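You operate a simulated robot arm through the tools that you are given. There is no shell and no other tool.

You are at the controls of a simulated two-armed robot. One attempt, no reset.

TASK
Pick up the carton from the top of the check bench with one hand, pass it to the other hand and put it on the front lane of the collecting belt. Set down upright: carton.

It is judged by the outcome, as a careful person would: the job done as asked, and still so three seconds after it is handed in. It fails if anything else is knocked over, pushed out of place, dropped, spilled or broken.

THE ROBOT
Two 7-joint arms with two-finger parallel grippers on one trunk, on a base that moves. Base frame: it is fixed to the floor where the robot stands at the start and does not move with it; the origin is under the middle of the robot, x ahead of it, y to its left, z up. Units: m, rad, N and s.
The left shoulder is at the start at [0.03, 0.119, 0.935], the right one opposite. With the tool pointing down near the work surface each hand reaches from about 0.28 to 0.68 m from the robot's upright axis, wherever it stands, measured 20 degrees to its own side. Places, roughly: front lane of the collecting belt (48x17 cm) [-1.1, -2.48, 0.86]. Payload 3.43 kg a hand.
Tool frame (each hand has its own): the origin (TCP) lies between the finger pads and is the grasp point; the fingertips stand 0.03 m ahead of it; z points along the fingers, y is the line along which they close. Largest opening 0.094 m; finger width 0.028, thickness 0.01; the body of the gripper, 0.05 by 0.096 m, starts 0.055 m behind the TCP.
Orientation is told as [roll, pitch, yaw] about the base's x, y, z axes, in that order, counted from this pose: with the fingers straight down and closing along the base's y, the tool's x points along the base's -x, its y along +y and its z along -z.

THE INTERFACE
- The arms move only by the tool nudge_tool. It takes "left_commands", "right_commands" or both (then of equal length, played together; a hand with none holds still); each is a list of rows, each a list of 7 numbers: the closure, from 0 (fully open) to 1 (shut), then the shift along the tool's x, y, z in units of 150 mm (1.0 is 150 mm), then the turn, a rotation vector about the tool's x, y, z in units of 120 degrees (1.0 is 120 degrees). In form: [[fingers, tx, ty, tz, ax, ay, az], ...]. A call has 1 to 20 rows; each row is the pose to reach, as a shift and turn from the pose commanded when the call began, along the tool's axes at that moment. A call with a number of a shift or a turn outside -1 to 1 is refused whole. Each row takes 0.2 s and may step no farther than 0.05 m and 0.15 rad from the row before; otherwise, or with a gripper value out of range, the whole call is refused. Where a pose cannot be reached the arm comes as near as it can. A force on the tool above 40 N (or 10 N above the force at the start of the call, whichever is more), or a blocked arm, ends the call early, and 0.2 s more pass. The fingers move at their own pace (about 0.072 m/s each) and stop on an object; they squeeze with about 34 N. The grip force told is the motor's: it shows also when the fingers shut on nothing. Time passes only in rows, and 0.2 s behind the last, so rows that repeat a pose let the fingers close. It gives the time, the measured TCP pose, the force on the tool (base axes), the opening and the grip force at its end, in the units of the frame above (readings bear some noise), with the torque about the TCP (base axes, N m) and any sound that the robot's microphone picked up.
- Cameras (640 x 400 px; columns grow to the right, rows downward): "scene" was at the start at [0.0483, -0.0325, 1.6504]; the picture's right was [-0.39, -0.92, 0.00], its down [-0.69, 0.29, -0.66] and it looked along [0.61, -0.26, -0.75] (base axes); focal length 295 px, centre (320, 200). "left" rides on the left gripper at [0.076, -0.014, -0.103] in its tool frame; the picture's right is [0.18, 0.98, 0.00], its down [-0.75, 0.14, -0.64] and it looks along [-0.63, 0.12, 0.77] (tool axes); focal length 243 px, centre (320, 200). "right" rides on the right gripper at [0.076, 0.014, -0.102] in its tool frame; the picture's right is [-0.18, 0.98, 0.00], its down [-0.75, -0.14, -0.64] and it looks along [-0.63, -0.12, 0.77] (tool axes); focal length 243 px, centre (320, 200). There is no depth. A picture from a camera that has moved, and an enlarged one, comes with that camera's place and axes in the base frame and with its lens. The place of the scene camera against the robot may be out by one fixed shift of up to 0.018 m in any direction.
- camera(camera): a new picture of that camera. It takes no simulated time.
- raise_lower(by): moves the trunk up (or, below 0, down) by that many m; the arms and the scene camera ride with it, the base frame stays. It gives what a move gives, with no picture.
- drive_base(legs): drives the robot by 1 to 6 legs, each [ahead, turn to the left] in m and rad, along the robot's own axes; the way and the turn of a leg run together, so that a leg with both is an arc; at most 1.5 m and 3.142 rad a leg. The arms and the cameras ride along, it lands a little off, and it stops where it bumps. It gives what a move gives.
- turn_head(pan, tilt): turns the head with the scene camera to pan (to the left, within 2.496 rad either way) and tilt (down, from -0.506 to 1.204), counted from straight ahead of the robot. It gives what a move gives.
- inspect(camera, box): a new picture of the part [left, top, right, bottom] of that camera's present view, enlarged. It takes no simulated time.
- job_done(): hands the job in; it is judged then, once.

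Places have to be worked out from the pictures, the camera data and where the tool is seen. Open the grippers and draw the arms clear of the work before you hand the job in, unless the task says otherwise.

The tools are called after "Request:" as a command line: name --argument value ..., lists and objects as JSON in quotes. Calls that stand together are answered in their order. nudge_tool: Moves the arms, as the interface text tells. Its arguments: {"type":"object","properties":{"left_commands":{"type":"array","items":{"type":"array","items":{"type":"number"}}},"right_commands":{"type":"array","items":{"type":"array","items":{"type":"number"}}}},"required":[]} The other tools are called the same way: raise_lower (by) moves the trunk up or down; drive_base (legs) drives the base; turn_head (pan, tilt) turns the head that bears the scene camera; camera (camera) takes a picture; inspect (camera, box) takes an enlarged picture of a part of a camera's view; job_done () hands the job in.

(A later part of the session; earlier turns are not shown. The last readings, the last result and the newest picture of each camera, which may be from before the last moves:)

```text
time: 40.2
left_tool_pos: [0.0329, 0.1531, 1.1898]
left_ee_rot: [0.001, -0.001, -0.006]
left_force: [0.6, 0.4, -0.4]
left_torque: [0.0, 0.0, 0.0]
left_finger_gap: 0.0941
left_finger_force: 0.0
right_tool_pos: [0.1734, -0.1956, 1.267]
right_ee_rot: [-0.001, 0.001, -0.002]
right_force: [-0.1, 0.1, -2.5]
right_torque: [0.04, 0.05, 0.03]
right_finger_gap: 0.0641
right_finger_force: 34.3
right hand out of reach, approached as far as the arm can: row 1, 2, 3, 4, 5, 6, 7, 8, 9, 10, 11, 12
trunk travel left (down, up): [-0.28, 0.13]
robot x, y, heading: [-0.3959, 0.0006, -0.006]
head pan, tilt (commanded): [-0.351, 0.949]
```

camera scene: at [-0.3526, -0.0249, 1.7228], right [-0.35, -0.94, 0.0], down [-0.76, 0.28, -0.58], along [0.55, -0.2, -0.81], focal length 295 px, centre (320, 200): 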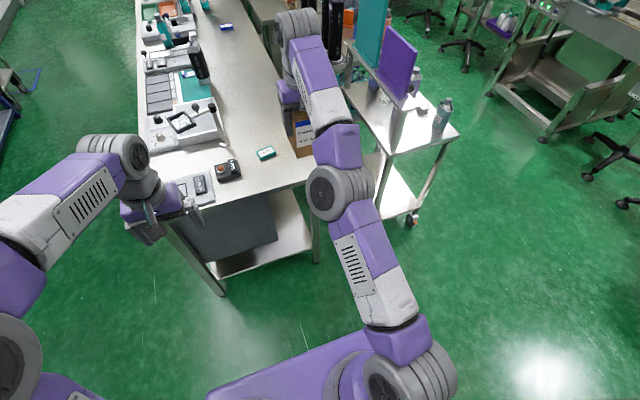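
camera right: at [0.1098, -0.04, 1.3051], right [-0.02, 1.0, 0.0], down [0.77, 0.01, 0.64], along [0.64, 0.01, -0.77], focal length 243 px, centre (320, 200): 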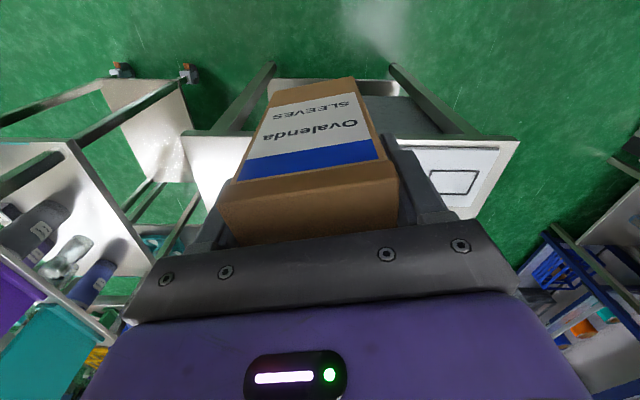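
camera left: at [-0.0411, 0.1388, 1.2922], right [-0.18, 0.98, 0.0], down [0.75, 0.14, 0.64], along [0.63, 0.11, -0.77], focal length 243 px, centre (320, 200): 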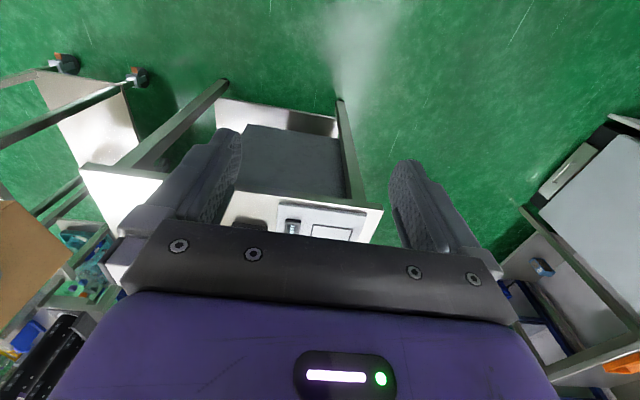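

The elbow is evidently locked at its straight limit by the solver, but the hand still moves freely on that sphere with any orientation, so I will do the hand-over there: right hand swung to the front-left, left hand coming from near-left, tilted. First I move the left hand out to the left and yaw it -45°.

Request:
nudge_tool --left_commands '[[0, 0.11, 0.17, 0, 0, 0, 0.0625], [0, 0.22, 0.33, 0, 0, 0, 0.125], [0, 0.33, 0.5, 0, 0, 0, 0.1875], [0, 0.44, 0.67, 0, 0, 0, 0.25], [0, 0.55, 0.83, 0, 0, 0, 0.3125], [0, 0.67, 1.0, 0, 0, 0, 0.375], [0, 0.67, 1.0, 0, 0, 0, 0.375]]'

```text
time: 41.8
left_tool_pos: [-0.0661, 0.3044, 1.193]
left_ee_rot: [0.002, 0.001, -0.792]
left_force: [-0.3, -0.6, 0.4]
left_torque: [-0.01, -0.02, -0.01]
left_finger_gap: 0.0939
left_finger_force: 0.1
right_tool_pos: [0.1734, -0.1958, 1.2648]
right_ee_rot: [0.003, 0.0, -0.004]
right_force: [-0.8, 0.7, -3.8]
right_torque: [0.02, 0.04, 0.02]
right_finger_gap: 0.0642
right_finger_force: 34.2
trunk travel left (down, up): [-0.28, 0.13]
robot x, y, heading: [-0.3999, -0.0005, -0.005]
head pan, tilt (commanded): [-0.351, 0.949]
```

The left hand follows well. Now I tilt the left hand 35° (fingers forward-down) and shift it further left, while the right hand swings down and left along its reach sphere with a first 45° of yaw.

Request:
nudge_tool --left_commands '[[0, 0.063, 0.0625, 0, 0, -0.0485, 0], [0, 0.126, 0.125, 0, 0, -0.097, 0], [0, 0.19, 0.1875, 0, 0, -0.1455, 0], [0, 0.253, 0.25, 0, 0, -0.194, 0], [0, 0.316, 0.3125, 0, 0, -0.2425, 0], [0, 0.379, 0.375, 0, 0, -0.291, 0], [0, 0.379, 0.375, 0, 0, -0.291, 0]]' --right_commands '[[1, -0.022, 0.144, 0.111, 0, 0, -0.0625], [1, -0.044, 0.289, 0.222, 0, 0, -0.125], [1, -0.066, 0.433, 0.333, 0, 0, -0.1875], [1, -0.089, 0.578, 0.444, 0, 0, -0.25], [1, -0.111, 0.722, 0.556, 0, 0, -0.3125], [1, -0.133, 0.867, 0.667, 0, 0, -0.375], [1, -0.133, 0.867, 0.667, 0, 0, -0.375]]'

Request:
camera --camera "scene"

```text
time: 43.4
left_tool_pos: [-0.0676, 0.3837, 1.1923]
left_ee_rot: [0.001, -0.609, -0.791]
left_force: [0.4, -0.5, 0.0]
left_torque: [0.02, -0.02, 0.01]
left_finger_gap: 0.0939
left_finger_force: 0.1
right_tool_pos: [0.199, -0.0615, 1.164]
right_ee_rot: [0.0, -0.003, 0.783]
right_force: [-0.1, -0.8, -3.1]
right_torque: [-0.02, 0.02, -0.02]
right_finger_gap: 0.0642
right_finger_force: 33.7
right hand out of reach, approached as far as the arm can: row 1
trunk travel left (down, up): [-0.28, 0.13]
robot x, y, heading: [-0.3966, 0.0028, -0.005]
head pan, tilt (commanded): [-0.351, 0.949]
```

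```text
taken
camera scene: at [-0.3533, -0.0271, 1.7228], right [-0.35, -0.94, 0.0], down [-0.76, 0.28, -0.58], along [0.55, -0.2, -0.81], focal length 295 px, centre (320, 200)
```

scene: 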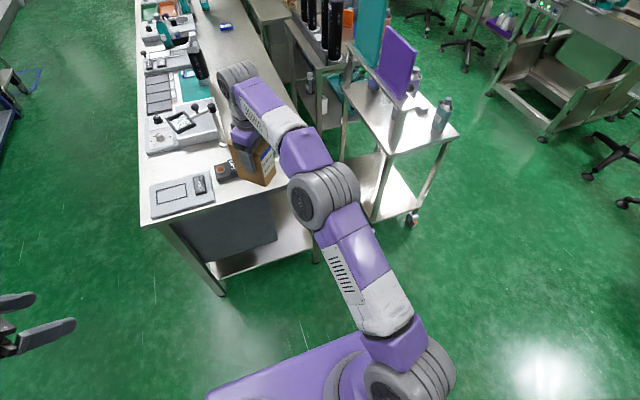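

Only the first row was flagged: the arm is off its limit again and tracking. I now pull the right hand inward and left with another 45° of yaw.

Request:
nudge_tool --right_commands '[[1, 0.055, 0.133, 0.033, 0, 0, -0.0625], [1, 0.11, 0.267, 0.067, 0, 0, -0.125], [1, 0.166, 0.4, 0.1, 0, 0, -0.1875], [1, 0.221, 0.533, 0.133, 0, 0, -0.25], [1, 0.277, 0.667, 0.167, 0, 0, -0.3125], [1, 0.332, 0.8, 0.2, 0, 0, -0.375], [1, 0.332, 0.8, 0.2, 0, 0, -0.375]]'

Request:
camera --camera "scene"

```text
time: 45.0
left_tool_pos: [-0.0655, 0.3844, 1.1917]
left_ee_rot: [-0.002, -0.61, -0.79]
left_force: [-0.7, 0.3, 0.1]
left_torque: [-0.01, 0.0, 0.01]
left_finger_gap: 0.094
left_finger_force: 0.0
right_tool_pos: [0.0805, -0.0106, 1.1375]
right_ee_rot: [-0.001, 0.0, 1.571]
right_force: [0.0, -0.4, -3.2]
right_torque: [-0.07, 0.04, -0.01]
right_finger_gap: 0.0642
right_finger_force: 34.1
trunk travel left (down, up): [-0.28, 0.13]
robot x, y, heading: [-0.3983, 0.002, -0.005]
head pan, tilt (commanded): [-0.351, 0.949]
```

```text
taken
camera scene: at [-0.3524, -0.026, 1.7228], right [-0.35, -0.94, 0.0], down [-0.76, 0.28, -0.58], along [0.55, -0.2, -0.81], focal length 295 px, centre (320, 200)
```

scene: 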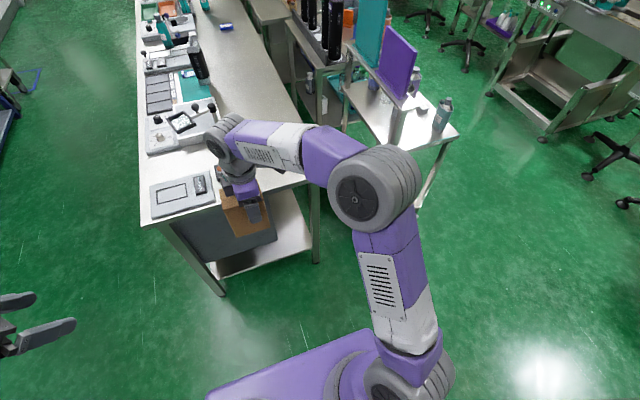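

The elbow has flexed and the arm tracks precisely (0.080, -0.011, 1.138, yaw 90°). I add another 45° of yaw so the carton's free half faces the left hand.

Request:
nudge_tool --right_commands '[[1, -0.033, 0.022, 0, 0, 0, -0.0625], [1, -0.067, 0.044, 0, 0, 0, -0.125], [1, -0.1, 0.067, 0, 0, 0, -0.1875], [1, -0.133, 0.089, 0, 0, 0, -0.25], [1, -0.167, 0.111, 0, 0, 0, -0.3125], [1, -0.2, 0.133, 0, 0, 0, -0.375], [1, -0.2, 0.133, 0, 0, 0, -0.375]]'

Request:
turn_head --pan 0.25 --tilt 0.95

Request:
camera --camera "scene"

Request:
camera --camera "left"

```text
time: 46.6
left_tool_pos: [-0.0668, 0.383, 1.1916]
left_ee_rot: [0.0, -0.609, -0.789]
left_force: [-0.4, 0.4, -0.4]
left_torque: [-0.03, 0.01, 0.01]
left_finger_gap: 0.0938
left_finger_force: 0.1
right_tool_pos: [0.0595, 0.0187, 1.1361]
right_ee_rot: [-0.001, -0.001, 2.355]
right_force: [0.0, -0.1, -3.7]
right_torque: [-0.05, -0.08, -0.01]
right_finger_gap: 0.064
right_finger_force: 34.0
trunk travel left (down, up): [-0.28, 0.13]
robot x, y, heading: [-0.3997, -0.0012, -0.007]
head pan, tilt (commanded): [-0.351, 0.949]
```

```text
time: 47.6
left_tool_pos: [-0.0669, 0.3836, 1.1921]
left_ee_rot: [0.001, -0.609, -0.791]
left_force: [0.3, 0.9, -1.0]
left_torque: [-0.04, -0.02, 0.01]
left_finger_gap: 0.0939
left_finger_force: 0.0
right_tool_pos: [0.0605, 0.018, 1.1345]
right_ee_rot: [0.001, 0.001, 2.353]
right_force: [0.5, 0.0, -3.9]
right_torque: [-0.03, -0.04, 0.0]
right_finger_gap: 0.064
right_finger_force: 33.8
trunk travel left (down, up): [-0.28, 0.13]
robot x, y, heading: [-0.3951, 0.0018, -0.006]
head pan, tilt (commanded): [0.25, 0.949]
```

```text
taken
camera scene: at [-0.3504, 0.0169, 1.7228], right [0.24, -0.97, 0.0], down [-0.79, -0.2, -0.58], along [0.56, 0.14, -0.81], focal length 295 px, centre (320, 200)
```

scene: 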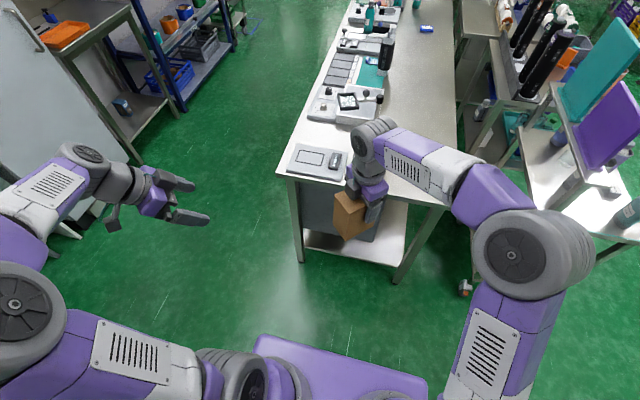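

```text
taken
camera left: at [-0.1605, 0.4596, 1.2317], right [0.59, 0.8, -0.11], down [0.28, -0.08, 0.96], along [0.76, -0.6, -0.27], focal length 243 px, centre (320, 200)
```

left: 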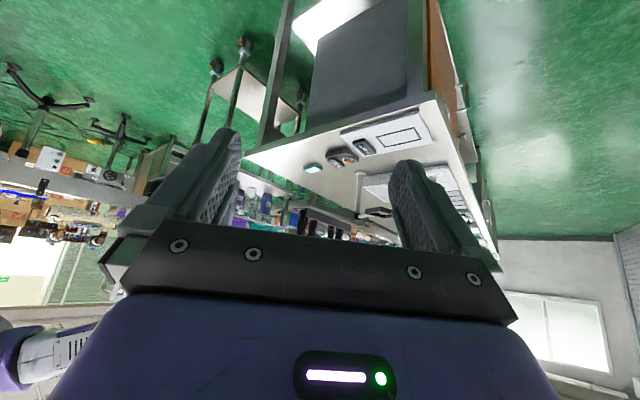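

The right hand now holds the carton at (0.060, 0.018, 1.135) with its free half pointing back-left toward the left hand (direction (-0.706, 0.709)). I bring the left hand halfway toward a standoff point above-left of the carton.

Request:
nudge_tool --left_commands '[[0, -0.17, -0.139, 0.097, 0, 0, 0], [0, -0.341, -0.279, 0.193, 0, 0, 0], [0, -0.512, -0.418, 0.29, 0, 0, 0], [0, -0.682, -0.557, 0.386, 0, 0, 0], [0, -0.682, -0.557, 0.386, 0, 0, 0]]'

Request:
camera --camera "left"

Request:
camera --camera "scene"

```text
time: 48.8
left_tool_pos: [-0.043, 0.2433, 1.2028]
left_ee_rot: [0.001, -0.608, -0.79]
left_force: [-1.4, 0.0, 0.4]
left_torque: [0.01, 0.01, 0.0]
left_finger_gap: 0.0938
left_finger_force: 0.0
right_tool_pos: [0.0599, 0.0204, 1.1355]
right_ee_rot: [0.001, 0.0, 2.352]
right_force: [-0.8, 0.3, -3.6]
right_torque: [-0.02, -0.03, -0.01]
right_finger_gap: 0.0646
right_finger_force: 34.0
trunk travel left (down, up): [-0.28, 0.13]
robot x, y, heading: [-0.3969, 0.0011, -0.003]
head pan, tilt (commanded): [0.25, 0.949]
```

```text
taken
camera left: at [-0.1376, 0.3185, 1.242], right [0.59, 0.8, -0.11], down [0.28, -0.08, 0.96], along [0.76, -0.6, -0.27], focal length 243 px, centre (320, 200)
```

left: 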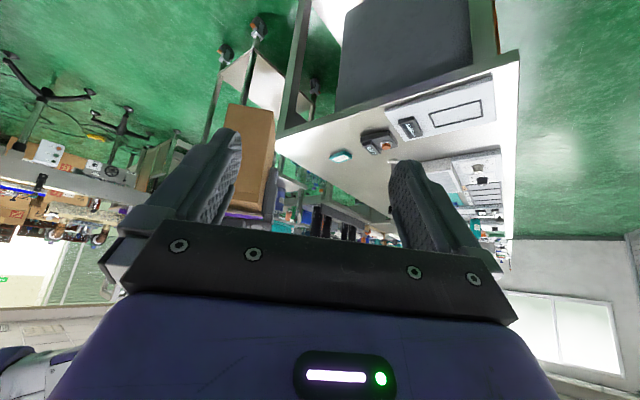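

```text
taken
camera scene: at [-0.3506, 0.0176, 1.7228], right [0.24, -0.97, 0.0], down [-0.79, -0.2, -0.58], along [0.56, 0.14, -0.81], focal length 295 px, centre (320, 200)
```

scene: 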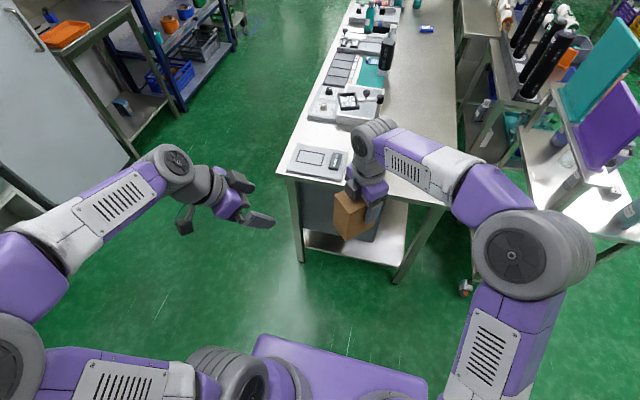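

The carton is visible to the left camera as expected. I continue to the standoff point, 11 cm back along the left tool axis from the planned grasp.

Request:
nudge_tool --left_commands '[[0, -0.172, -0.142, 0.097, 0, 0, 0], [0, -0.343, -0.284, 0.194, 0, 0, 0], [0, -0.515, -0.427, 0.29, 0, 0, 0], [0, -0.687, -0.569, 0.387, 0, 0, 0], [0, -0.687, -0.569, 0.387, 0, 0, 0]]'

Request:
inspect --camera "left" --box '[200, 30, 440, 240]'

Request:
inspect --camera "scene" --box '[200, 100, 440, 260]'

```text
time: 50.0
left_tool_pos: [-0.0202, 0.0989, 1.2148]
left_ee_rot: [0.0, -0.611, -0.791]
left_force: [0.6, 0.7, 0.3]
left_torque: [-0.03, -0.01, 0.04]
left_finger_gap: 0.0938
left_finger_force: 0.1
right_tool_pos: [0.0606, 0.0191, 1.1351]
right_ee_rot: [0.001, 0.002, 2.354]
right_force: [0.2, -0.1, -2.8]
right_torque: [0.01, -0.04, -0.02]
right_finger_gap: 0.0646
right_finger_force: 34.1
trunk travel left (down, up): [-0.28, 0.13]
robot x, y, heading: [-0.399, 0.0009, -0.01]
head pan, tilt (commanded): [0.25, 0.949]
```

```text
1.90 times, centred on (320, 135) of left
camera zoom: at [-0.1141, 0.175, 1.2553], right [0.59, 0.8, -0.11], down [0.28, -0.08, 0.96], along [0.76, -0.6, -0.27], focal length 462 px, centre (320, 324)
```

zoom: 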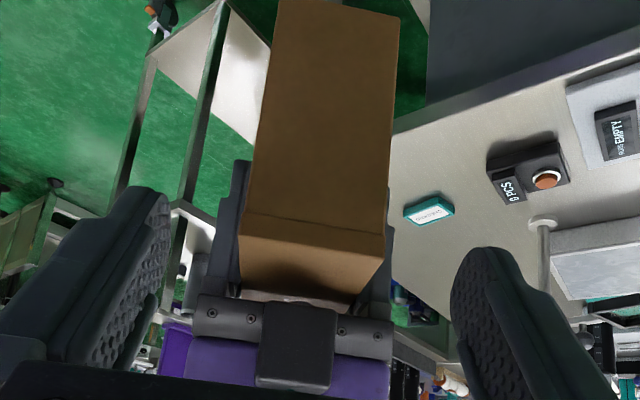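

```text
2.50 times, centred on (320, 180) of scene
camera zoom: at [-0.3509, 0.0177, 1.7228], right [0.24, -0.97, 0.0], down [-0.79, -0.2, -0.58], along [0.56, 0.14, -0.81], focal length 738 px, centre (320, 250)
```

zoom: 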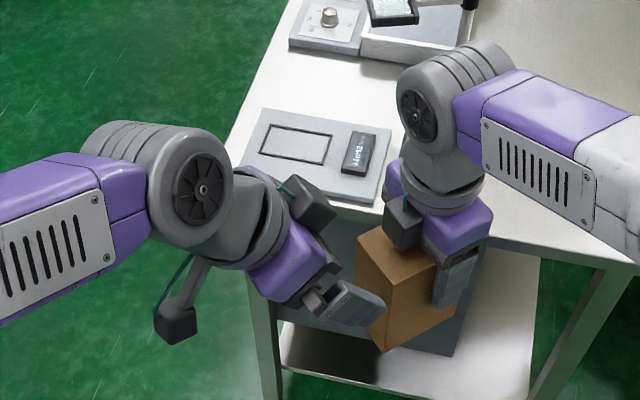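

I notice each gripper also carries a black block on the side opposite its camera; in the planned geometry the two blocks would collide. I take closer pictures to measure these blocks before choosing a flatter left-hand approach.

Request:
inspect --camera "scene" --box '[285, 150, 385, 230]'

Request:
inspect --camera "left" --box '[250, 110, 410, 240]'

Request:
camera --camera "right"

```text
5.00 times, centred on (335, 190) of scene
camera zoom: at [-0.3509, 0.0177, 1.7228], right [0.24, -0.97, 0.0], down [-0.79, -0.2, -0.58], along [0.56, 0.14, -0.81], focal length 1477 px, centre (245, 250)
```

zoom: 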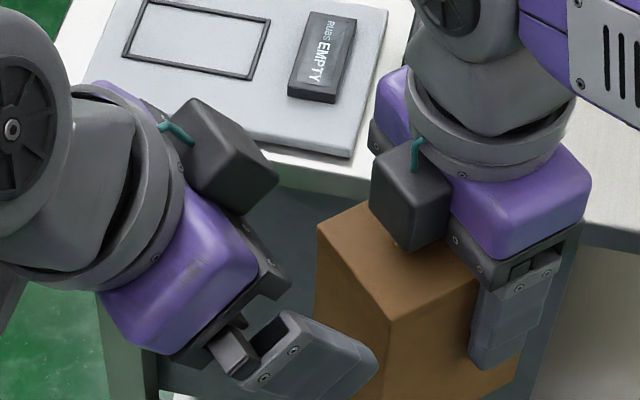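

```text
3.08 times, centred on (330, 175) of left
camera zoom: at [-0.1141, 0.175, 1.2553], right [0.59, 0.8, -0.11], down [0.28, -0.08, 0.96], along [0.76, -0.6, -0.27], focal length 746 px, centre (289, 277)
```

zoom: 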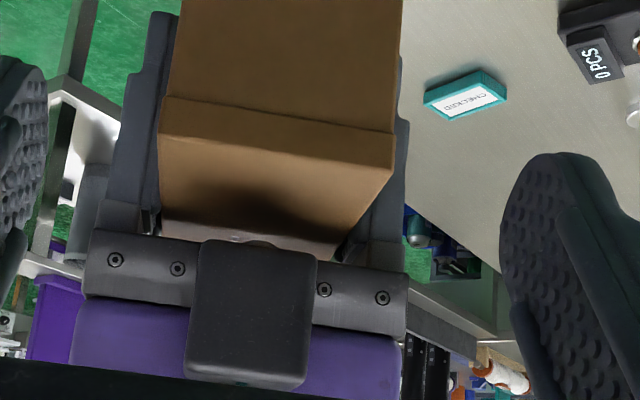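

```text
taken
camera right: at [0.1044, -0.0443, 1.2373], right [-0.83, -0.56, 0.0], down [-0.43, 0.63, 0.64], along [-0.36, 0.53, -0.77], focal length 243 px, centre (320, 200)
```

right: 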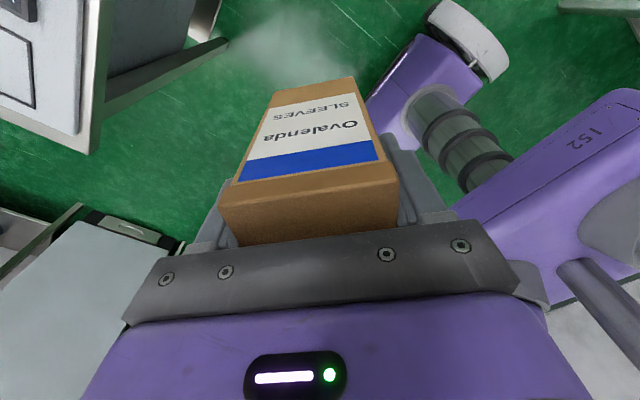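

Measured: the blocks protrude about 2.8 cm from the gripper body, 6–10 cm behind the TCP; the carton's free edge is about 6.1 cm from the right TCP. A flatter left approach (55° from vertical) keeps ~2 cm clearance, so I tilt the left hand to that angle and shift to the matching standoff.

Request:
nudge_tool --left_commands '[[0, 0.072, 0.002, 0.014, 0, -0.0417, 0], [0, 0.145, 0.003, 0.028, 0, -0.0833, 0], [0, 0.217, 0.005, 0.042, 0, -0.125, 0], [0, 0.289, 0.006, 0.056, 0, -0.1666, 0], [0, 0.289, 0.006, 0.056, 0, -0.1666, 0]]'

Request:
inspect --camera "scene" --box '[235, 130, 395, 240]'

Request:
inspect --camera "left" --box '[200, 30, 440, 240]'

```text
time: 51.2
left_tool_pos: [-0.0422, 0.1215, 1.1835]
left_ee_rot: [0.001, -0.959, -0.791]
left_force: [-0.2, 0.7, -0.5]
left_torque: [-0.01, -0.02, 0.03]
left_finger_gap: 0.094
left_finger_force: 0.0
right_tool_pos: [0.0598, 0.018, 1.1356]
right_ee_rot: [-0.001, 0.001, 2.353]
right_force: [0.4, -0.5, -3.0]
right_torque: [0.0, -0.06, -0.01]
right_finger_gap: 0.0639
right_finger_force: 33.9
trunk travel left (down, up): [-0.28, 0.13]
robot x, y, heading: [-0.3957, 0.0028, -0.003]
head pan, tilt (commanded): [0.25, 0.949]
```

```text
3.64 times, centred on (315, 185) of scene
camera zoom: at [-0.3503, 0.0163, 1.7228], right [0.24, -0.97, 0.0], down [-0.79, -0.2, -0.58], along [0.56, 0.14, -0.81], focal length 1074 px, centre (338, 254)
```

zoom: 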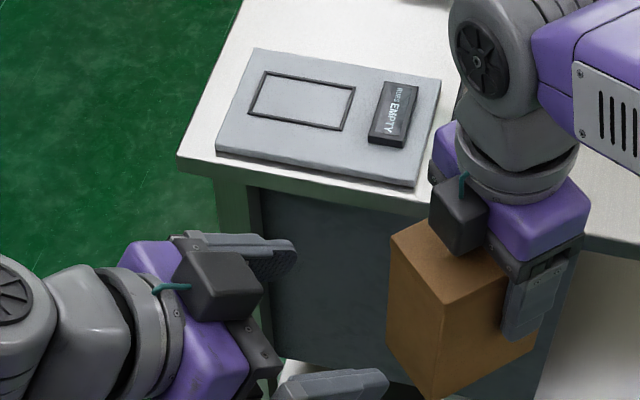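

```text
1.90 times, centred on (320, 135) of left
camera zoom: at [-0.1407, 0.2018, 1.1795], right [0.62, 0.77, -0.15], down [0.04, 0.16, 0.99], along [0.78, -0.62, 0.08], focal length 462 px, centre (320, 324)
```

zoom: 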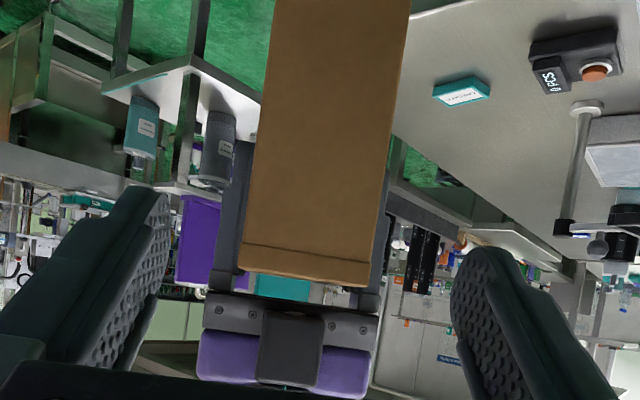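

The carton's true top is at z≈1.174, height about 12.5 cm, and it lies centred between the left fingers' approach path. I advance the left hand along its tool axis, first 6 cm.

Request:
nudge_tool --left_commands '[[0, -0.004, 0, 0.14, 0, 0, 0], [0, -0.008, 0, 0.28, 0, 0, 0], [0, -0.012, 0, 0.4, 0, 0, 0], [0, -0.012, 0, 0.4, 0, 0, 0]]'

Request:
inspect --camera "scene" --box '[235, 130, 395, 240]'

Request:
camera --camera "left"

```text
time: 52.2
left_tool_pos: [-0.0076, 0.0869, 1.1496]
left_ee_rot: [0.001, -0.959, -0.788]
left_force: [-0.9, 0.5, -0.4]
left_torque: [0.02, 0.04, 0.01]
left_finger_gap: 0.0941
left_finger_force: 0.0
right_tool_pos: [0.0596, 0.0203, 1.1347]
right_ee_rot: [0.002, 0.001, 2.353]
right_force: [-0.2, 0.1, -3.7]
right_torque: [-0.06, -0.03, 0.01]
right_finger_gap: 0.0641
right_finger_force: 34.1
trunk travel left (down, up): [-0.28, 0.13]
robot x, y, heading: [-0.3961, -0.0002, -0.008]
head pan, tilt (commanded): [0.25, 0.949]
```

```text
3.64 times, centred on (315, 185) of scene
camera zoom: at [-0.3509, 0.018, 1.7228], right [0.24, -0.97, 0.0], down [-0.79, -0.2, -0.58], along [0.56, 0.14, -0.81], focal length 1074 px, centre (338, 254)
```

zoom: 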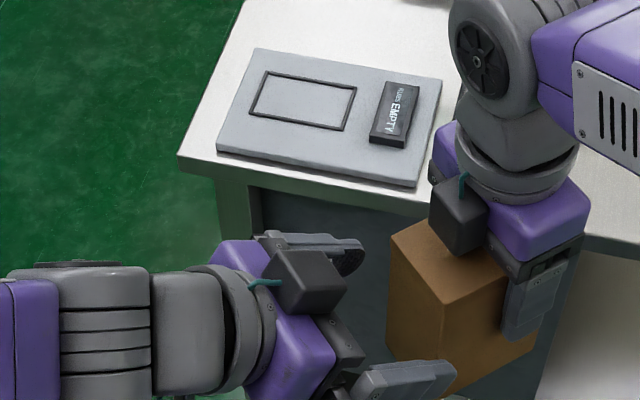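

```text
taken
camera left: at [-0.1062, 0.1674, 1.1457], right [0.62, 0.77, -0.15], down [0.04, 0.16, 0.99], along [0.78, -0.62, 0.08], focal length 243 px, centre (320, 200)
```

left: 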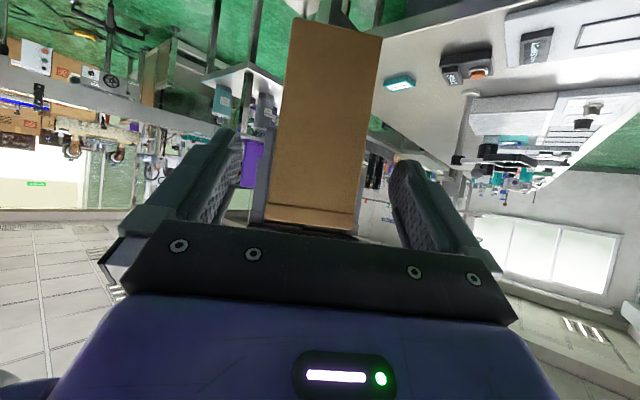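

The carton is centred between the open left fingers and the blocks stay apart. I advance the remaining 5 cm.

Request:
nudge_tool --left_commands '[[0, -0.005, 0, 0.083, 0, 0, 0], [0, -0.01, 0, 0.165, 0, 0, 0], [0, -0.014, 0, 0.248, 0, 0, 0], [0, -0.019, 0, 0.33, 0, 0, 0], [0, -0.019, 0, 0.33, 0, 0, 0]]'

Request:
inspect --camera "scene" --box '[235, 130, 395, 240]'

Request:
camera --camera "left"

Request:
camera --camera "right"

```text
time: 53.4
left_tool_pos: [0.0215, 0.0552, 1.1233]
left_ee_rot: [0.0, -0.958, -0.789]
left_force: [-1.0, -0.1, -0.4]
left_torque: [0.04, 0.02, -0.01]
left_finger_gap: 0.094
left_finger_force: 0.1
right_tool_pos: [0.0593, 0.0204, 1.1349]
right_ee_rot: [-0.001, 0.0, 2.354]
right_force: [-1.2, -0.2, -3.4]
right_torque: [-0.05, -0.06, 0.01]
right_finger_gap: 0.0642
right_finger_force: 34.1
trunk travel left (down, up): [-0.28, 0.13]
robot x, y, heading: [-0.3987, 0.001, -0.004]
head pan, tilt (commanded): [0.25, 0.949]
```

```text
3.64 times, centred on (315, 185) of scene
camera zoom: at [-0.3508, 0.0173, 1.7228], right [0.24, -0.97, 0.0], down [-0.79, -0.2, -0.58], along [0.56, 0.14, -0.81], focal length 1074 px, centre (338, 254)
```

zoom: 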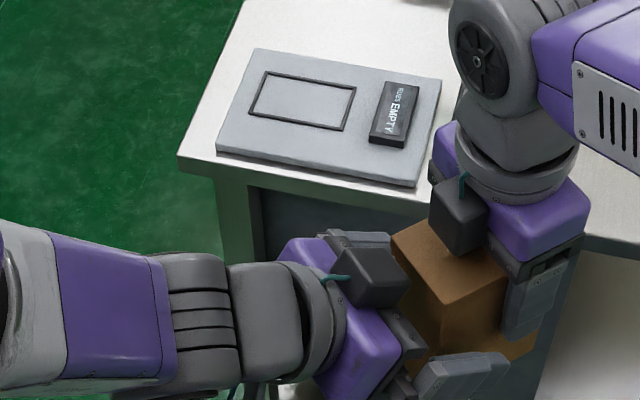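

```text
taken
camera left: at [-0.0769, 0.1356, 1.1197], right [0.62, 0.77, -0.15], down [0.04, 0.17, 0.99], along [0.78, -0.62, 0.08], focal length 243 px, centre (320, 200)
```

left: 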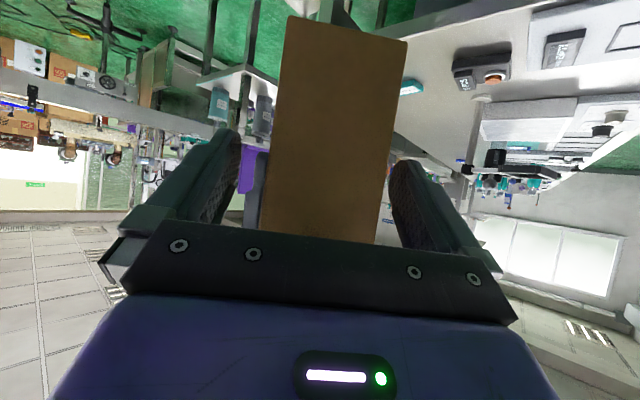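

```text
taken
camera right: at [0.1044, -0.0446, 1.2372], right [-0.83, -0.56, 0.0], down [-0.43, 0.63, 0.64], along [-0.36, 0.53, -0.77], focal length 243 px, centre (320, 200)
```

right: 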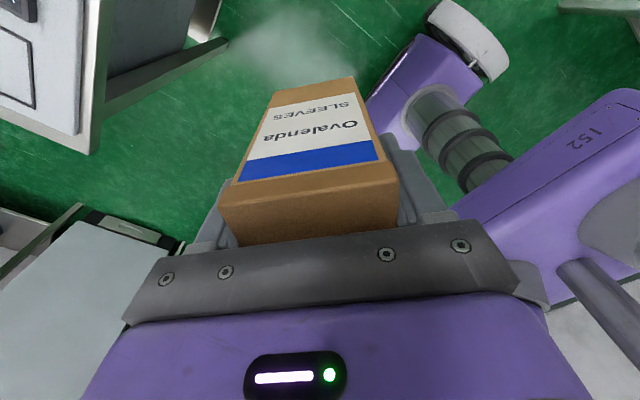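

The left fingers straddle the carton's free edge (5.2 cm from the right TCP), no contact forces. I close the left hand on it while the right keeps holding.

Request:
nudge_tool --left_commands '[[0.3, 0, 0, 0, 0, 0, 0], [0.6, 0, 0, 0, 0, 0, 0], [1, 0, 0, 0, 0, 0, 0], [1, 0, 0, 0, 0, 0, 0], [1, 0, 0, 0, 0, 0, 0], [1, 0, 0, 0, 0, 0, 0]]' --right_commands '[[1, 0, 0, 0, 0, 0, 0], [1, 0, 0, 0, 0, 0, 0], [1, 0, 0, 0, 0, 0, 0], [1, 0, 0, 0, 0, 0, 0], [1, 0, 0, 0, 0, 0, 0], [1, 0, 0, 0, 0, 0, 0]]'

Request:
inspect --camera "scene" --box '[255, 140, 395, 240]'

Request:
camera --camera "left"

```text
time: 54.8
left_tool_pos: [0.0225, 0.0562, 1.1232]
left_ee_rot: [0.001, -0.959, -0.787]
left_force: [17.4, 8.4, -2.3]
left_torque: [0.07, 0.33, 0.27]
left_finger_gap: 0.0642
left_finger_force: 34.1
right_tool_pos: [0.0607, 0.0188, 1.1351]
right_ee_rot: [0.002, 0.001, 2.354]
right_force: [-16.4, -8.5, 2.6]
right_torque: [-0.01, 0.04, 0.68]
right_finger_gap: 0.064
right_finger_force: 34.2
trunk travel left (down, up): [-0.28, 0.13]
robot x, y, heading: [-0.3973, 0.0019, -0.001]
head pan, tilt (commanded): [0.25, 0.949]
```

```text
4.00 times, centred on (325, 190) of scene
camera zoom: at [-0.3505, 0.017, 1.7228], right [0.24, -0.97, 0.0], down [-0.79, -0.2, -0.58], along [0.56, 0.14, -0.81], focal length 1181 px, centre (300, 240)
```

zoom: 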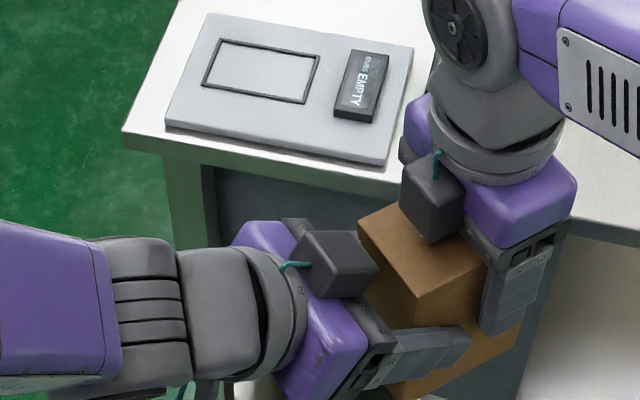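

```text
taken
camera left: at [-0.0765, 0.1361, 1.1197], right [0.62, 0.77, -0.15], down [0.04, 0.16, 0.99], along [0.78, -0.62, 0.07], focal length 243 px, centre (320, 200)
```

left: 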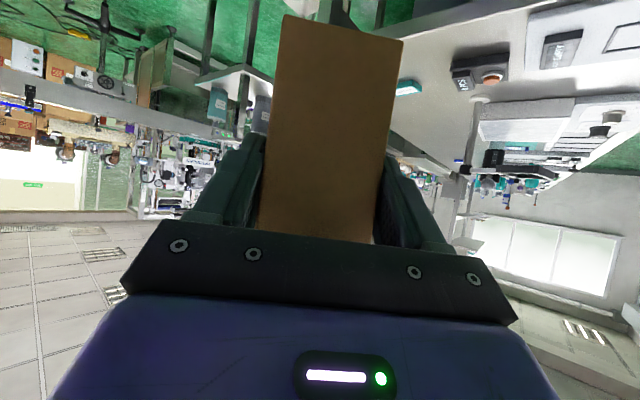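

Both hands hold the carton (left gap 0.064 m, 34 N), with about 18 N side load from a ~2 mm misalignment. I relieve it by shifting the left hand 2 mm along its closing axis.

Request:
nudge_tool --left_commands '[[1, 0, 0.007, 0, 0, 0, 0], [1, 0, 0.013, 0, 0, 0, 0], [1, 0, 0.013, 0, 0, 0, 0]]' --right_commands '[[1, 0, 0, 0, 0, 0, 0], [1, 0, 0, 0, 0, 0, 0], [1, 0, 0, 0, 0, 0, 0]]'

```text
time: 55.6
left_tool_pos: [0.023, 0.057, 1.1228]
left_ee_rot: [0.0, -0.959, -0.791]
left_force: [13.6, 3.3, -4.3]
left_torque: [0.21, -0.1, 0.59]
left_finger_gap: 0.0641
left_finger_force: 34.2
right_tool_pos: [0.0605, 0.0199, 1.135]
right_ee_rot: [-0.001, 0.0, 2.353]
right_force: [-12.1, -4.7, 4.7]
right_torque: [-0.06, 0.53, 0.05]
right_finger_gap: 0.0642
right_finger_force: 34.1
trunk travel left (down, up): [-0.28, 0.13]
robot x, y, heading: [-0.3967, 0.0011, 0.002]
head pan, tilt (commanded): [0.25, 0.949]
```

The side load dropped to about 12 N; I shift another 3 mm the same way.

Request:
nudge_tool --left_commands '[[1, 0, 0.01, 0, 0, 0, 0], [1, 0, 0.02, 0, 0, 0, 0], [1, 0, 0.02, 0, 0, 0, 0]]' --right_commands '[[1, 0, 0, 0, 0, 0, 0], [1, 0, 0, 0, 0, 0, 0], [1, 0, 0, 0, 0, 0, 0]]'

```text
time: 56.4
left_tool_pos: [0.0245, 0.0579, 1.124]
left_ee_rot: [0.0, -0.96, -0.798]
left_force: [-8.2, -7.3, 0.6]
left_torque: [0.53, -0.69, 0.44]
left_finger_gap: 0.0643
left_finger_force: 33.7
right_tool_pos: [0.0614, 0.0197, 1.1353]
right_ee_rot: [-0.006, 0.0, 2.352]
right_force: [8.4, 6.0, -3.8]
right_torque: [-0.47, 0.56, -1.03]
right_finger_gap: 0.0639
right_finger_force: 34.1
trunk travel left (down, up): [-0.28, 0.13]
robot x, y, heading: [-0.3969, 0.0034, -0.009]
head pan, tilt (commanded): [0.25, 0.949]
```

Slightly overshot (-11 N); I back off 1.3 mm and then open the right fingers fully.

Request:
nudge_tool --left_commands '[[1, 0, -0.009, 0, 0, 0, 0], [1, 0, -0.009, 0, 0, 0, 0]]' --right_commands '[[1, 0, 0, 0, 0, 0, 0], [1, 0, 0, 0, 0, 0, 0]]'

Request:
nudge_tool --left_commands '[[1, 0, 0, 0, 0, 0, 0], [1, 0, 0, 0, 0, 0, 0], [1, 0, 0, 0, 0, 0, 0], [1, 0, 0, 0, 0, 0, 0]]' --right_commands '[[0.6, 0, 0, 0, 0, 0, 0], [0.2, 0, 0, 0, 0, 0, 0], [0, 0, 0, 0, 0, 0, 0], [0, 0, 0, 0, 0, 0, 0]]'

Request:
camera --camera "right"

Request:
inspect --camera "scene" --box '[255, 140, 395, 240]'

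```text
time: 57.0
left_tool_pos: [0.0243, 0.0565, 1.123]
left_ee_rot: [0.0, -0.96, -0.795]
left_force: [-14.6, -8.8, 3.2]
left_torque: [-0.09, -0.26, -0.61]
left_finger_gap: 0.0642
left_finger_force: 33.5
right_tool_pos: [0.0616, 0.0204, 1.1346]
right_ee_rot: [-0.003, 0.002, 2.354]
right_force: [13.9, 8.5, -6.9]
right_torque: [0.04, -0.06, -0.24]
right_finger_gap: 0.0644
right_finger_force: 33.9
trunk travel left (down, up): [-0.28, 0.13]
robot x, y, heading: [-0.3943, 0.0014, -0.006]
head pan, tilt (commanded): [0.25, 0.949]
```

```text
time: 58.0
left_tool_pos: [0.0241, 0.0581, 1.1229]
left_ee_rot: [0.002, -0.959, -0.788]
left_force: [-0.3, 0.0, -0.4]
left_torque: [0.12, 0.11, -0.02]
left_finger_gap: 0.0643
left_finger_force: 34.6
right_tool_pos: [0.0599, 0.0185, 1.1351]
right_ee_rot: [-0.002, 0.001, 2.353]
right_force: [0.3, 0.1, 0.1]
right_torque: [0.01, 0.01, -0.01]
right_finger_gap: 0.0938
right_finger_force: 0.0
trunk travel left (down, up): [-0.28, 0.13]
robot x, y, heading: [-0.395, 0.002, 0.0]
head pan, tilt (commanded): [0.25, 0.949]
```

```text
taken
camera right: at [0.1046, -0.0449, 1.2372], right [-0.83, -0.56, 0.0], down [-0.43, 0.63, 0.64], along [-0.36, 0.53, -0.77], focal length 243 px, centre (320, 200)
```

right: 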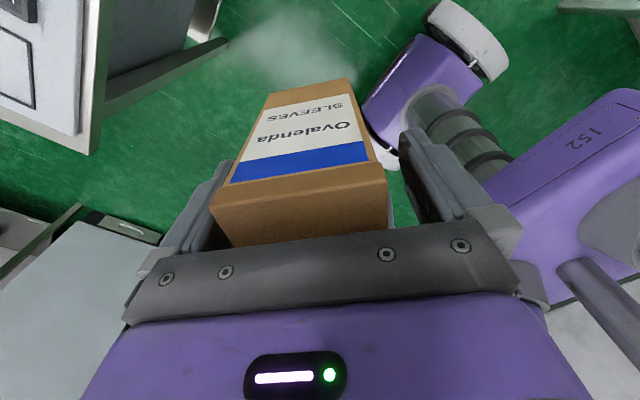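

```text
4.00 times, centred on (325, 190) of scene
camera zoom: at [-0.3505, 0.017, 1.7228], right [0.24, -0.97, 0.0], down [-0.79, -0.2, -0.58], along [0.56, 0.14, -0.81], focal length 1181 px, centre (300, 240)
```

zoom: 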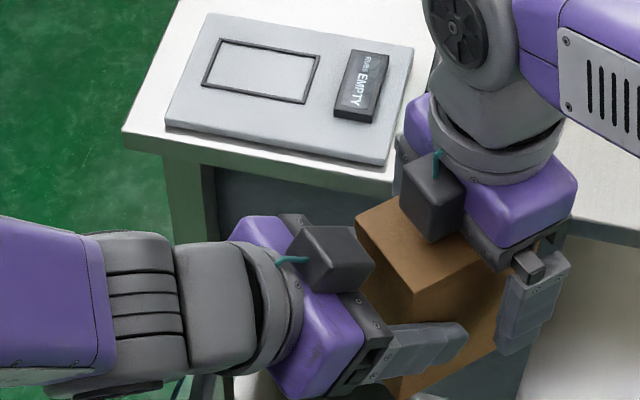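

The right fingers are open (0.094 m) and the left hand alone holds the carton. I lift the right hand straight up to clear it.

Request:
nudge_tool --left_commands '[[1, 0, 0, 0, 0, 0, 0], [1, 0, 0, 0, 0, 0, 0], [1, 0, 0, 0, 0, 0, 0], [1, 0, 0, 0, 0, 0, 0], [1, 0, 0, 0, 0, 0, 0]]' --right_commands '[[0, 0, 0, -0.15, 0, 0, 0], [0, 0, 0, -0.35, 0, 0, 0], [0, 0, 0, -0.6, 0, 0, 0], [0, 0, 0, -0.85, 0, 0, 0], [0, 0, 0, -0.9, 0, 0, 0]]'

Request:
camera --camera "right"

Request:
inspect --camera "scene" --box '[235, 110, 415, 240]'

```text
time: 59.2
left_tool_pos: [0.0247, 0.0584, 1.1228]
left_ee_rot: [0.0, -0.96, -0.79]
left_force: [0.5, -0.7, 0.0]
left_torque: [0.08, 0.12, 0.0]
left_finger_gap: 0.064
left_finger_force: 34.2
right_tool_pos: [0.0604, 0.019, 1.2692]
right_ee_rot: [0.0, 0.003, 2.352]
right_force: [0.5, 0.2, -0.7]
right_torque: [-0.01, 0.01, 0.04]
right_finger_gap: 0.0939
right_finger_force: 0.0
trunk travel left (down, up): [-0.28, 0.13]
robot x, y, heading: [-0.3987, -0.0019, -0.004]
head pan, tilt (commanded): [0.25, 0.949]
```

```text
taken
camera right: at [0.1049, -0.045, 1.3717], right [-0.83, -0.56, 0.0], down [-0.43, 0.63, 0.64], along [-0.36, 0.53, -0.77], focal length 243 px, centre (320, 200)
```

right: 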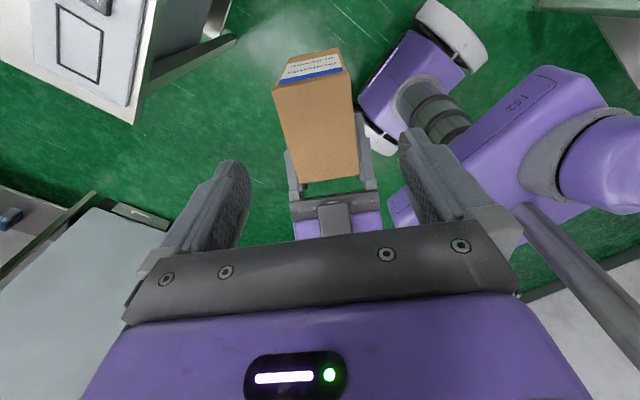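

```text
3.08 times, centred on (325, 175) of scene
camera zoom: at [-0.3504, 0.0169, 1.7228], right [0.24, -0.97, 0.0], down [-0.79, -0.2, -0.58], along [0.56, 0.14, -0.81], focal length 909 px, centre (305, 277)
```

zoom: 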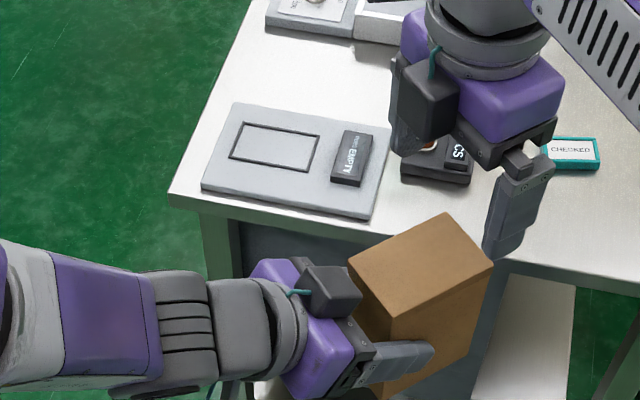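

The hand-over worked: the left hand holds the carton upright by itself. I fold the right arm back to the right side, undoing its yaw on the way, away from the carton.

Request:
nudge_tool --right_commands '[[0, 0.054, 0.112, -0.03, 0, 0, 0.07], [0, 0.107, 0.223, -0.06, 0, 0, 0.14], [0, 0.161, 0.335, -0.1, 0, 0, 0.21], [0, 0.215, 0.447, -0.1, 0, 0, 0.28], [0, 0.268, 0.558, -0.1, 0, 0, 0.35], [0, 0.322, 0.67, -0.1, 0, 0, 0.42], [0, 0.375, 0.781, -0.1, 0, 0, 0.49], [0, 0.429, 0.893, -0.1, 0, 0, 0.56], [0, 0.429, 0.893, -0.1, 0, 0, 0.56]]'

Request:
camera --camera "scene"

```text
time: 61.2
left_tool_pos: [0.0251, 0.0576, 1.1241]
left_ee_rot: [0.0, -0.958, -0.791]
left_force: [0.8, -0.4, -0.7]
left_torque: [0.1, 0.1, -0.02]
left_finger_gap: 0.0642
left_finger_force: 34.0
right_tool_pos: [0.0112, -0.1213, 1.2835]
right_ee_rot: [0.0, 0.0, 1.178]
right_force: [-0.5, -0.5, 0.6]
right_torque: [0.01, -0.02, 0.02]
right_finger_gap: 0.094
right_finger_force: 0.2
trunk travel left (down, up): [-0.28, 0.13]
robot x, y, heading: [-0.3976, 0.0031, -0.005]
head pan, tilt (commanded): [0.25, 0.949]
```

```text
taken
camera scene: at [-0.3501, 0.0174, 1.7228], right [0.24, -0.97, 0.0], down [-0.79, -0.2, -0.58], along [0.56, 0.14, -0.81], focal length 295 px, centre (320, 200)
```

scene: 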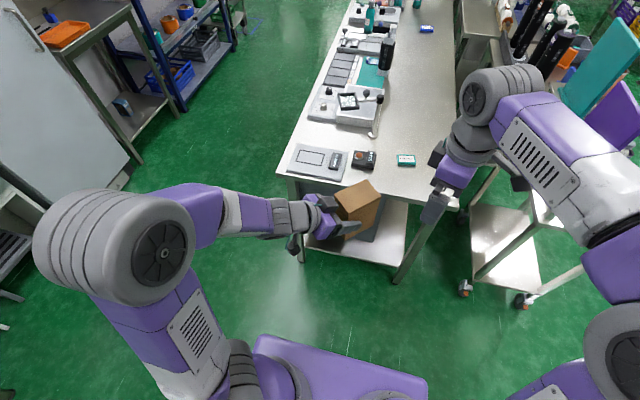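

I finish folding the right arm: back toward the body with zero yaw.

Request:
nudge_tool --right_commands '[[0, 0.121, 0.031, 0.025, 0, 0, 0.07], [0, 0.242, 0.062, 0.05, 0, 0, 0.14], [0, 0.363, 0.093, 0.075, 0, 0, 0.21], [0, 0.484, 0.124, 0.1, 0, 0, 0.28], [0, 0.605, 0.155, 0.125, 0, 0, 0.35], [0, 0.727, 0.186, 0.15, 0, 0, 0.42], [0, 0.848, 0.217, 0.175, 0, 0, 0.49], [0, 0.969, 0.248, 0.2, 0, 0, 0.5625], [0, 0.969, 0.248, 0.2, 0, 0, 0.5625]]'

Request:
turn_head --pan 0.0 --tilt 1.1

Request:
camera --camera "scene"

Request:
camera --camera "right"

```text
refused: row 8 steps farther than a row can; nothing moved
```

```text
time: 62.0
left_tool_pos: [0.0249, 0.0583, 1.1227]
left_ee_rot: [0.001, -0.959, -0.791]
left_force: [-0.9, -0.4, -0.7]
left_torque: [0.09, 0.1, 0.02]
left_finger_gap: 0.064
left_finger_force: 34.2
right_tool_pos: [0.0096, -0.1221, 1.2839]
right_ee_rot: [0.0, -0.002, 1.18]
right_force: [1.0, 0.2, 0.0]
right_torque: [0.01, -0.02, 0.02]
right_finger_gap: 0.0939
right_finger_force: 0.0
trunk travel left (down, up): [-0.28, 0.13]
robot x, y, heading: [-0.3962, 0.001, -0.008]
head pan, tilt (commanded): [0.0, 1.1]
```

```text
taken
camera scene: at [-0.3579, -0.0009, 1.7126], right [-0.01, -1.0, 0.0], down [-0.89, 0.0, -0.45], along [0.45, 0.0, -0.89], focal length 295 px, centre (320, 200)
```

scene: 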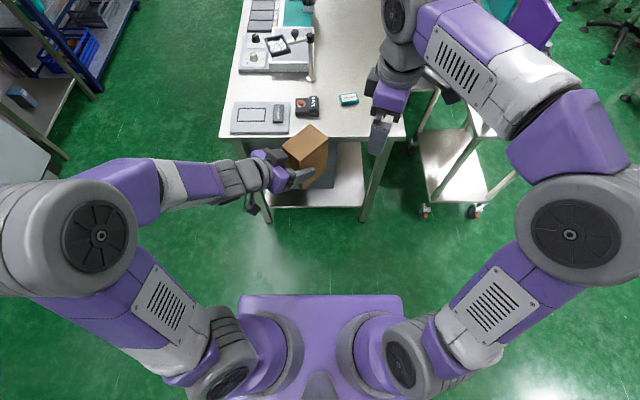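

```text
taken
camera right: at [-0.0306, -0.1858, 1.3861], right [-0.84, 0.54, 0.0], down [0.42, 0.64, 0.64], along [0.35, 0.54, -0.77], focal length 243 px, centre (320, 200)
```

right: 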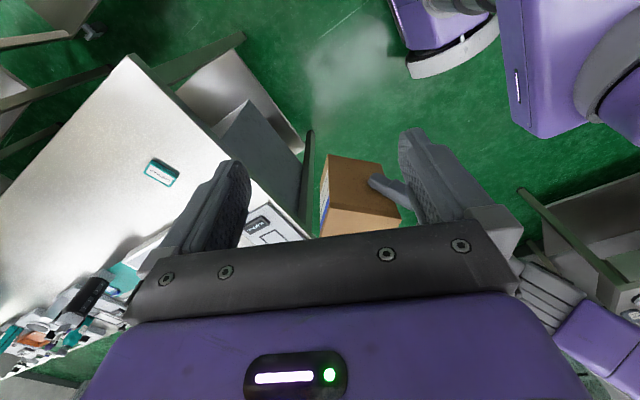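

The last row's turn step was slightly too large, so nothing moved; I resend with an even step.

Request:
nudge_tool --right_commands '[[0, 0.121, 0.031, 0.025, 0, 0, 0.07], [0, 0.242, 0.062, 0.05, 0, 0, 0.14], [0, 0.363, 0.093, 0.075, 0, 0, 0.21], [0, 0.484, 0.124, 0.1, 0, 0, 0.28], [0, 0.605, 0.155, 0.125, 0, 0, 0.35], [0, 0.727, 0.186, 0.15, 0, 0, 0.42], [0, 0.848, 0.217, 0.175, 0, 0, 0.49], [0, 0.969, 0.248, 0.2, 0, 0, 0.56], [0, 0.969, 0.248, 0.2, 0, 0, 0.56]]'

Request:
camera --camera "scene"

Request:
camera --camera "right"

```text
time: 64.0
left_tool_pos: [0.025, 0.0581, 1.1235]
left_ee_rot: [0.001, -0.958, -0.791]
left_force: [0.7, -0.4, -0.2]
left_torque: [0.12, 0.09, 0.01]
left_finger_gap: 0.0643
left_finger_force: 33.6
right_tool_pos: [-0.0785, -0.2415, 1.2547]
right_ee_rot: [0.001, 0.001, 0.004]
right_force: [0.2, 0.8, 0.3]
right_torque: [-0.03, 0.0, 0.04]
right_finger_gap: 0.0942
right_finger_force: 0.1
trunk travel left (down, up): [-0.28, 0.13]
robot x, y, heading: [-0.3982, 0.0035, -0.003]
head pan, tilt (commanded): [0.0, 1.1]
```

```text
taken
camera scene: at [-0.3575, -0.0006, 1.7126], right [-0.01, -1.0, 0.0], down [-0.89, 0.01, -0.45], along [0.45, 0.0, -0.89], focal length 295 px, centre (320, 200)
```

scene: 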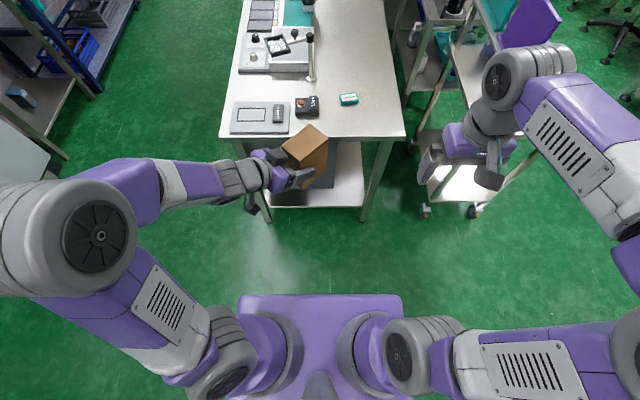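

```text
taken
camera right: at [-0.1547, -0.2278, 1.3566], right [0.18, 0.98, 0.0], down [0.75, -0.14, 0.64], along [0.63, -0.11, -0.77], focal length 243 px, centre (320, 200)
```

right: 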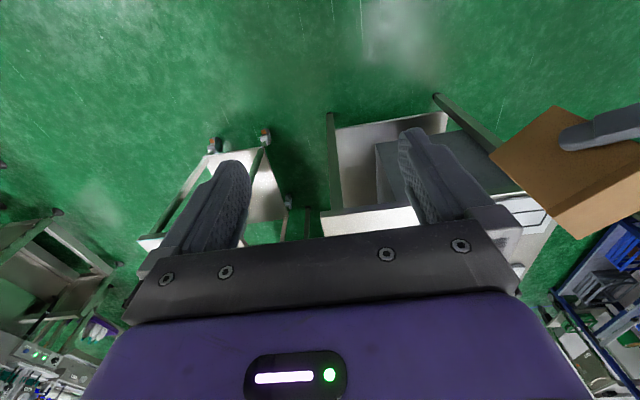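

The right arm is folded and the left hand holds the carton steadily. I raise the trunk 0.1 m so the carton clears everything on the way, then turn right 90° on the spot.

Request:
raise_lower --by 0.1

Request:
drive_base --legs '[[0, -1.571]]'

Request:
turn_head --pan 0.0 --tilt 0.6

Request:
camera --camera "scene"

```text
time: 65.3
left_tool_pos: [0.0241, 0.058, 1.2238]
left_ee_rot: [0.0, -0.956, -0.792]
left_force: [-0.4, -0.1, -2.8]
left_torque: [0.09, 0.11, 0.01]
left_finger_gap: 0.0643
left_finger_force: 34.4
right_tool_pos: [-0.0792, -0.2417, 1.3539]
right_ee_rot: [0.0, 0.002, 0.008]
right_force: [-0.9, -0.7, -0.8]
right_torque: [0.0, -0.02, 0.01]
right_finger_gap: 0.0939
right_finger_force: 0.1
trunk travel left (down, up): [-0.38, 0.03]
robot x, y, heading: [-0.4012, 0.0006, -0.008]
head pan, tilt (commanded): [0.0, 1.1]
```

```text
time: 69.5
left_tool_pos: [-0.3421, -0.4213, 1.2234]
left_ee_rot: [0.0, -0.958, -2.364]
left_force: [0.6, 0.1, -2.9]
left_torque: [0.1, -0.12, 0.01]
left_finger_gap: 0.0642
left_finger_force: 33.9
right_tool_pos: [-0.6414, -0.3167, 1.3542]
right_ee_rot: [-0.001, 0.001, -1.567]
right_force: [0.1, -0.1, 0.8]
right_torque: [0.02, 0.01, -0.03]
right_finger_gap: 0.0942
right_finger_force: 0.0
trunk travel left (down, up): [-0.38, 0.03]
robot x, y, heading: [-0.399, 0.0019, -1.576]
head pan, tilt (commanded): [0.0, 1.1]
```

```text
time: 70.4
left_tool_pos: [-0.3414, -0.4214, 1.223]
left_ee_rot: [0.001, -0.958, -2.364]
left_force: [-0.7, -0.7, -3.0]
left_torque: [0.09, -0.08, 0.0]
left_finger_gap: 0.0641
left_finger_force: 34.2
right_tool_pos: [-0.6409, -0.3164, 1.3553]
right_ee_rot: [0.0, -0.001, -1.565]
right_force: [0.1, 0.5, 0.5]
right_torque: [0.01, -0.02, -0.01]
right_finger_gap: 0.0942
right_finger_force: 0.1
trunk travel left (down, up): [-0.38, 0.03]
robot x, y, heading: [-0.3953, -0.0009, -1.582]
head pan, tilt (commanded): [0.0, 0.6]
```

```text
taken
camera scene: at [-0.3917, -0.0595, 1.8511], right [-1.0, 0.01, 0.0], down [0.0, 0.57, -0.82], along [-0.01, -0.82, -0.57], focal length 295 px, centre (320, 200)
```

scene: 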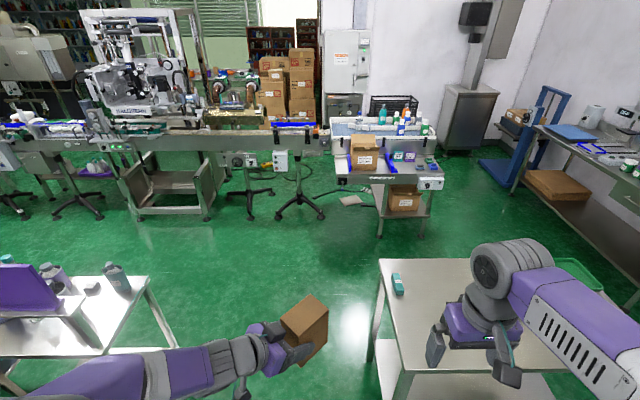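

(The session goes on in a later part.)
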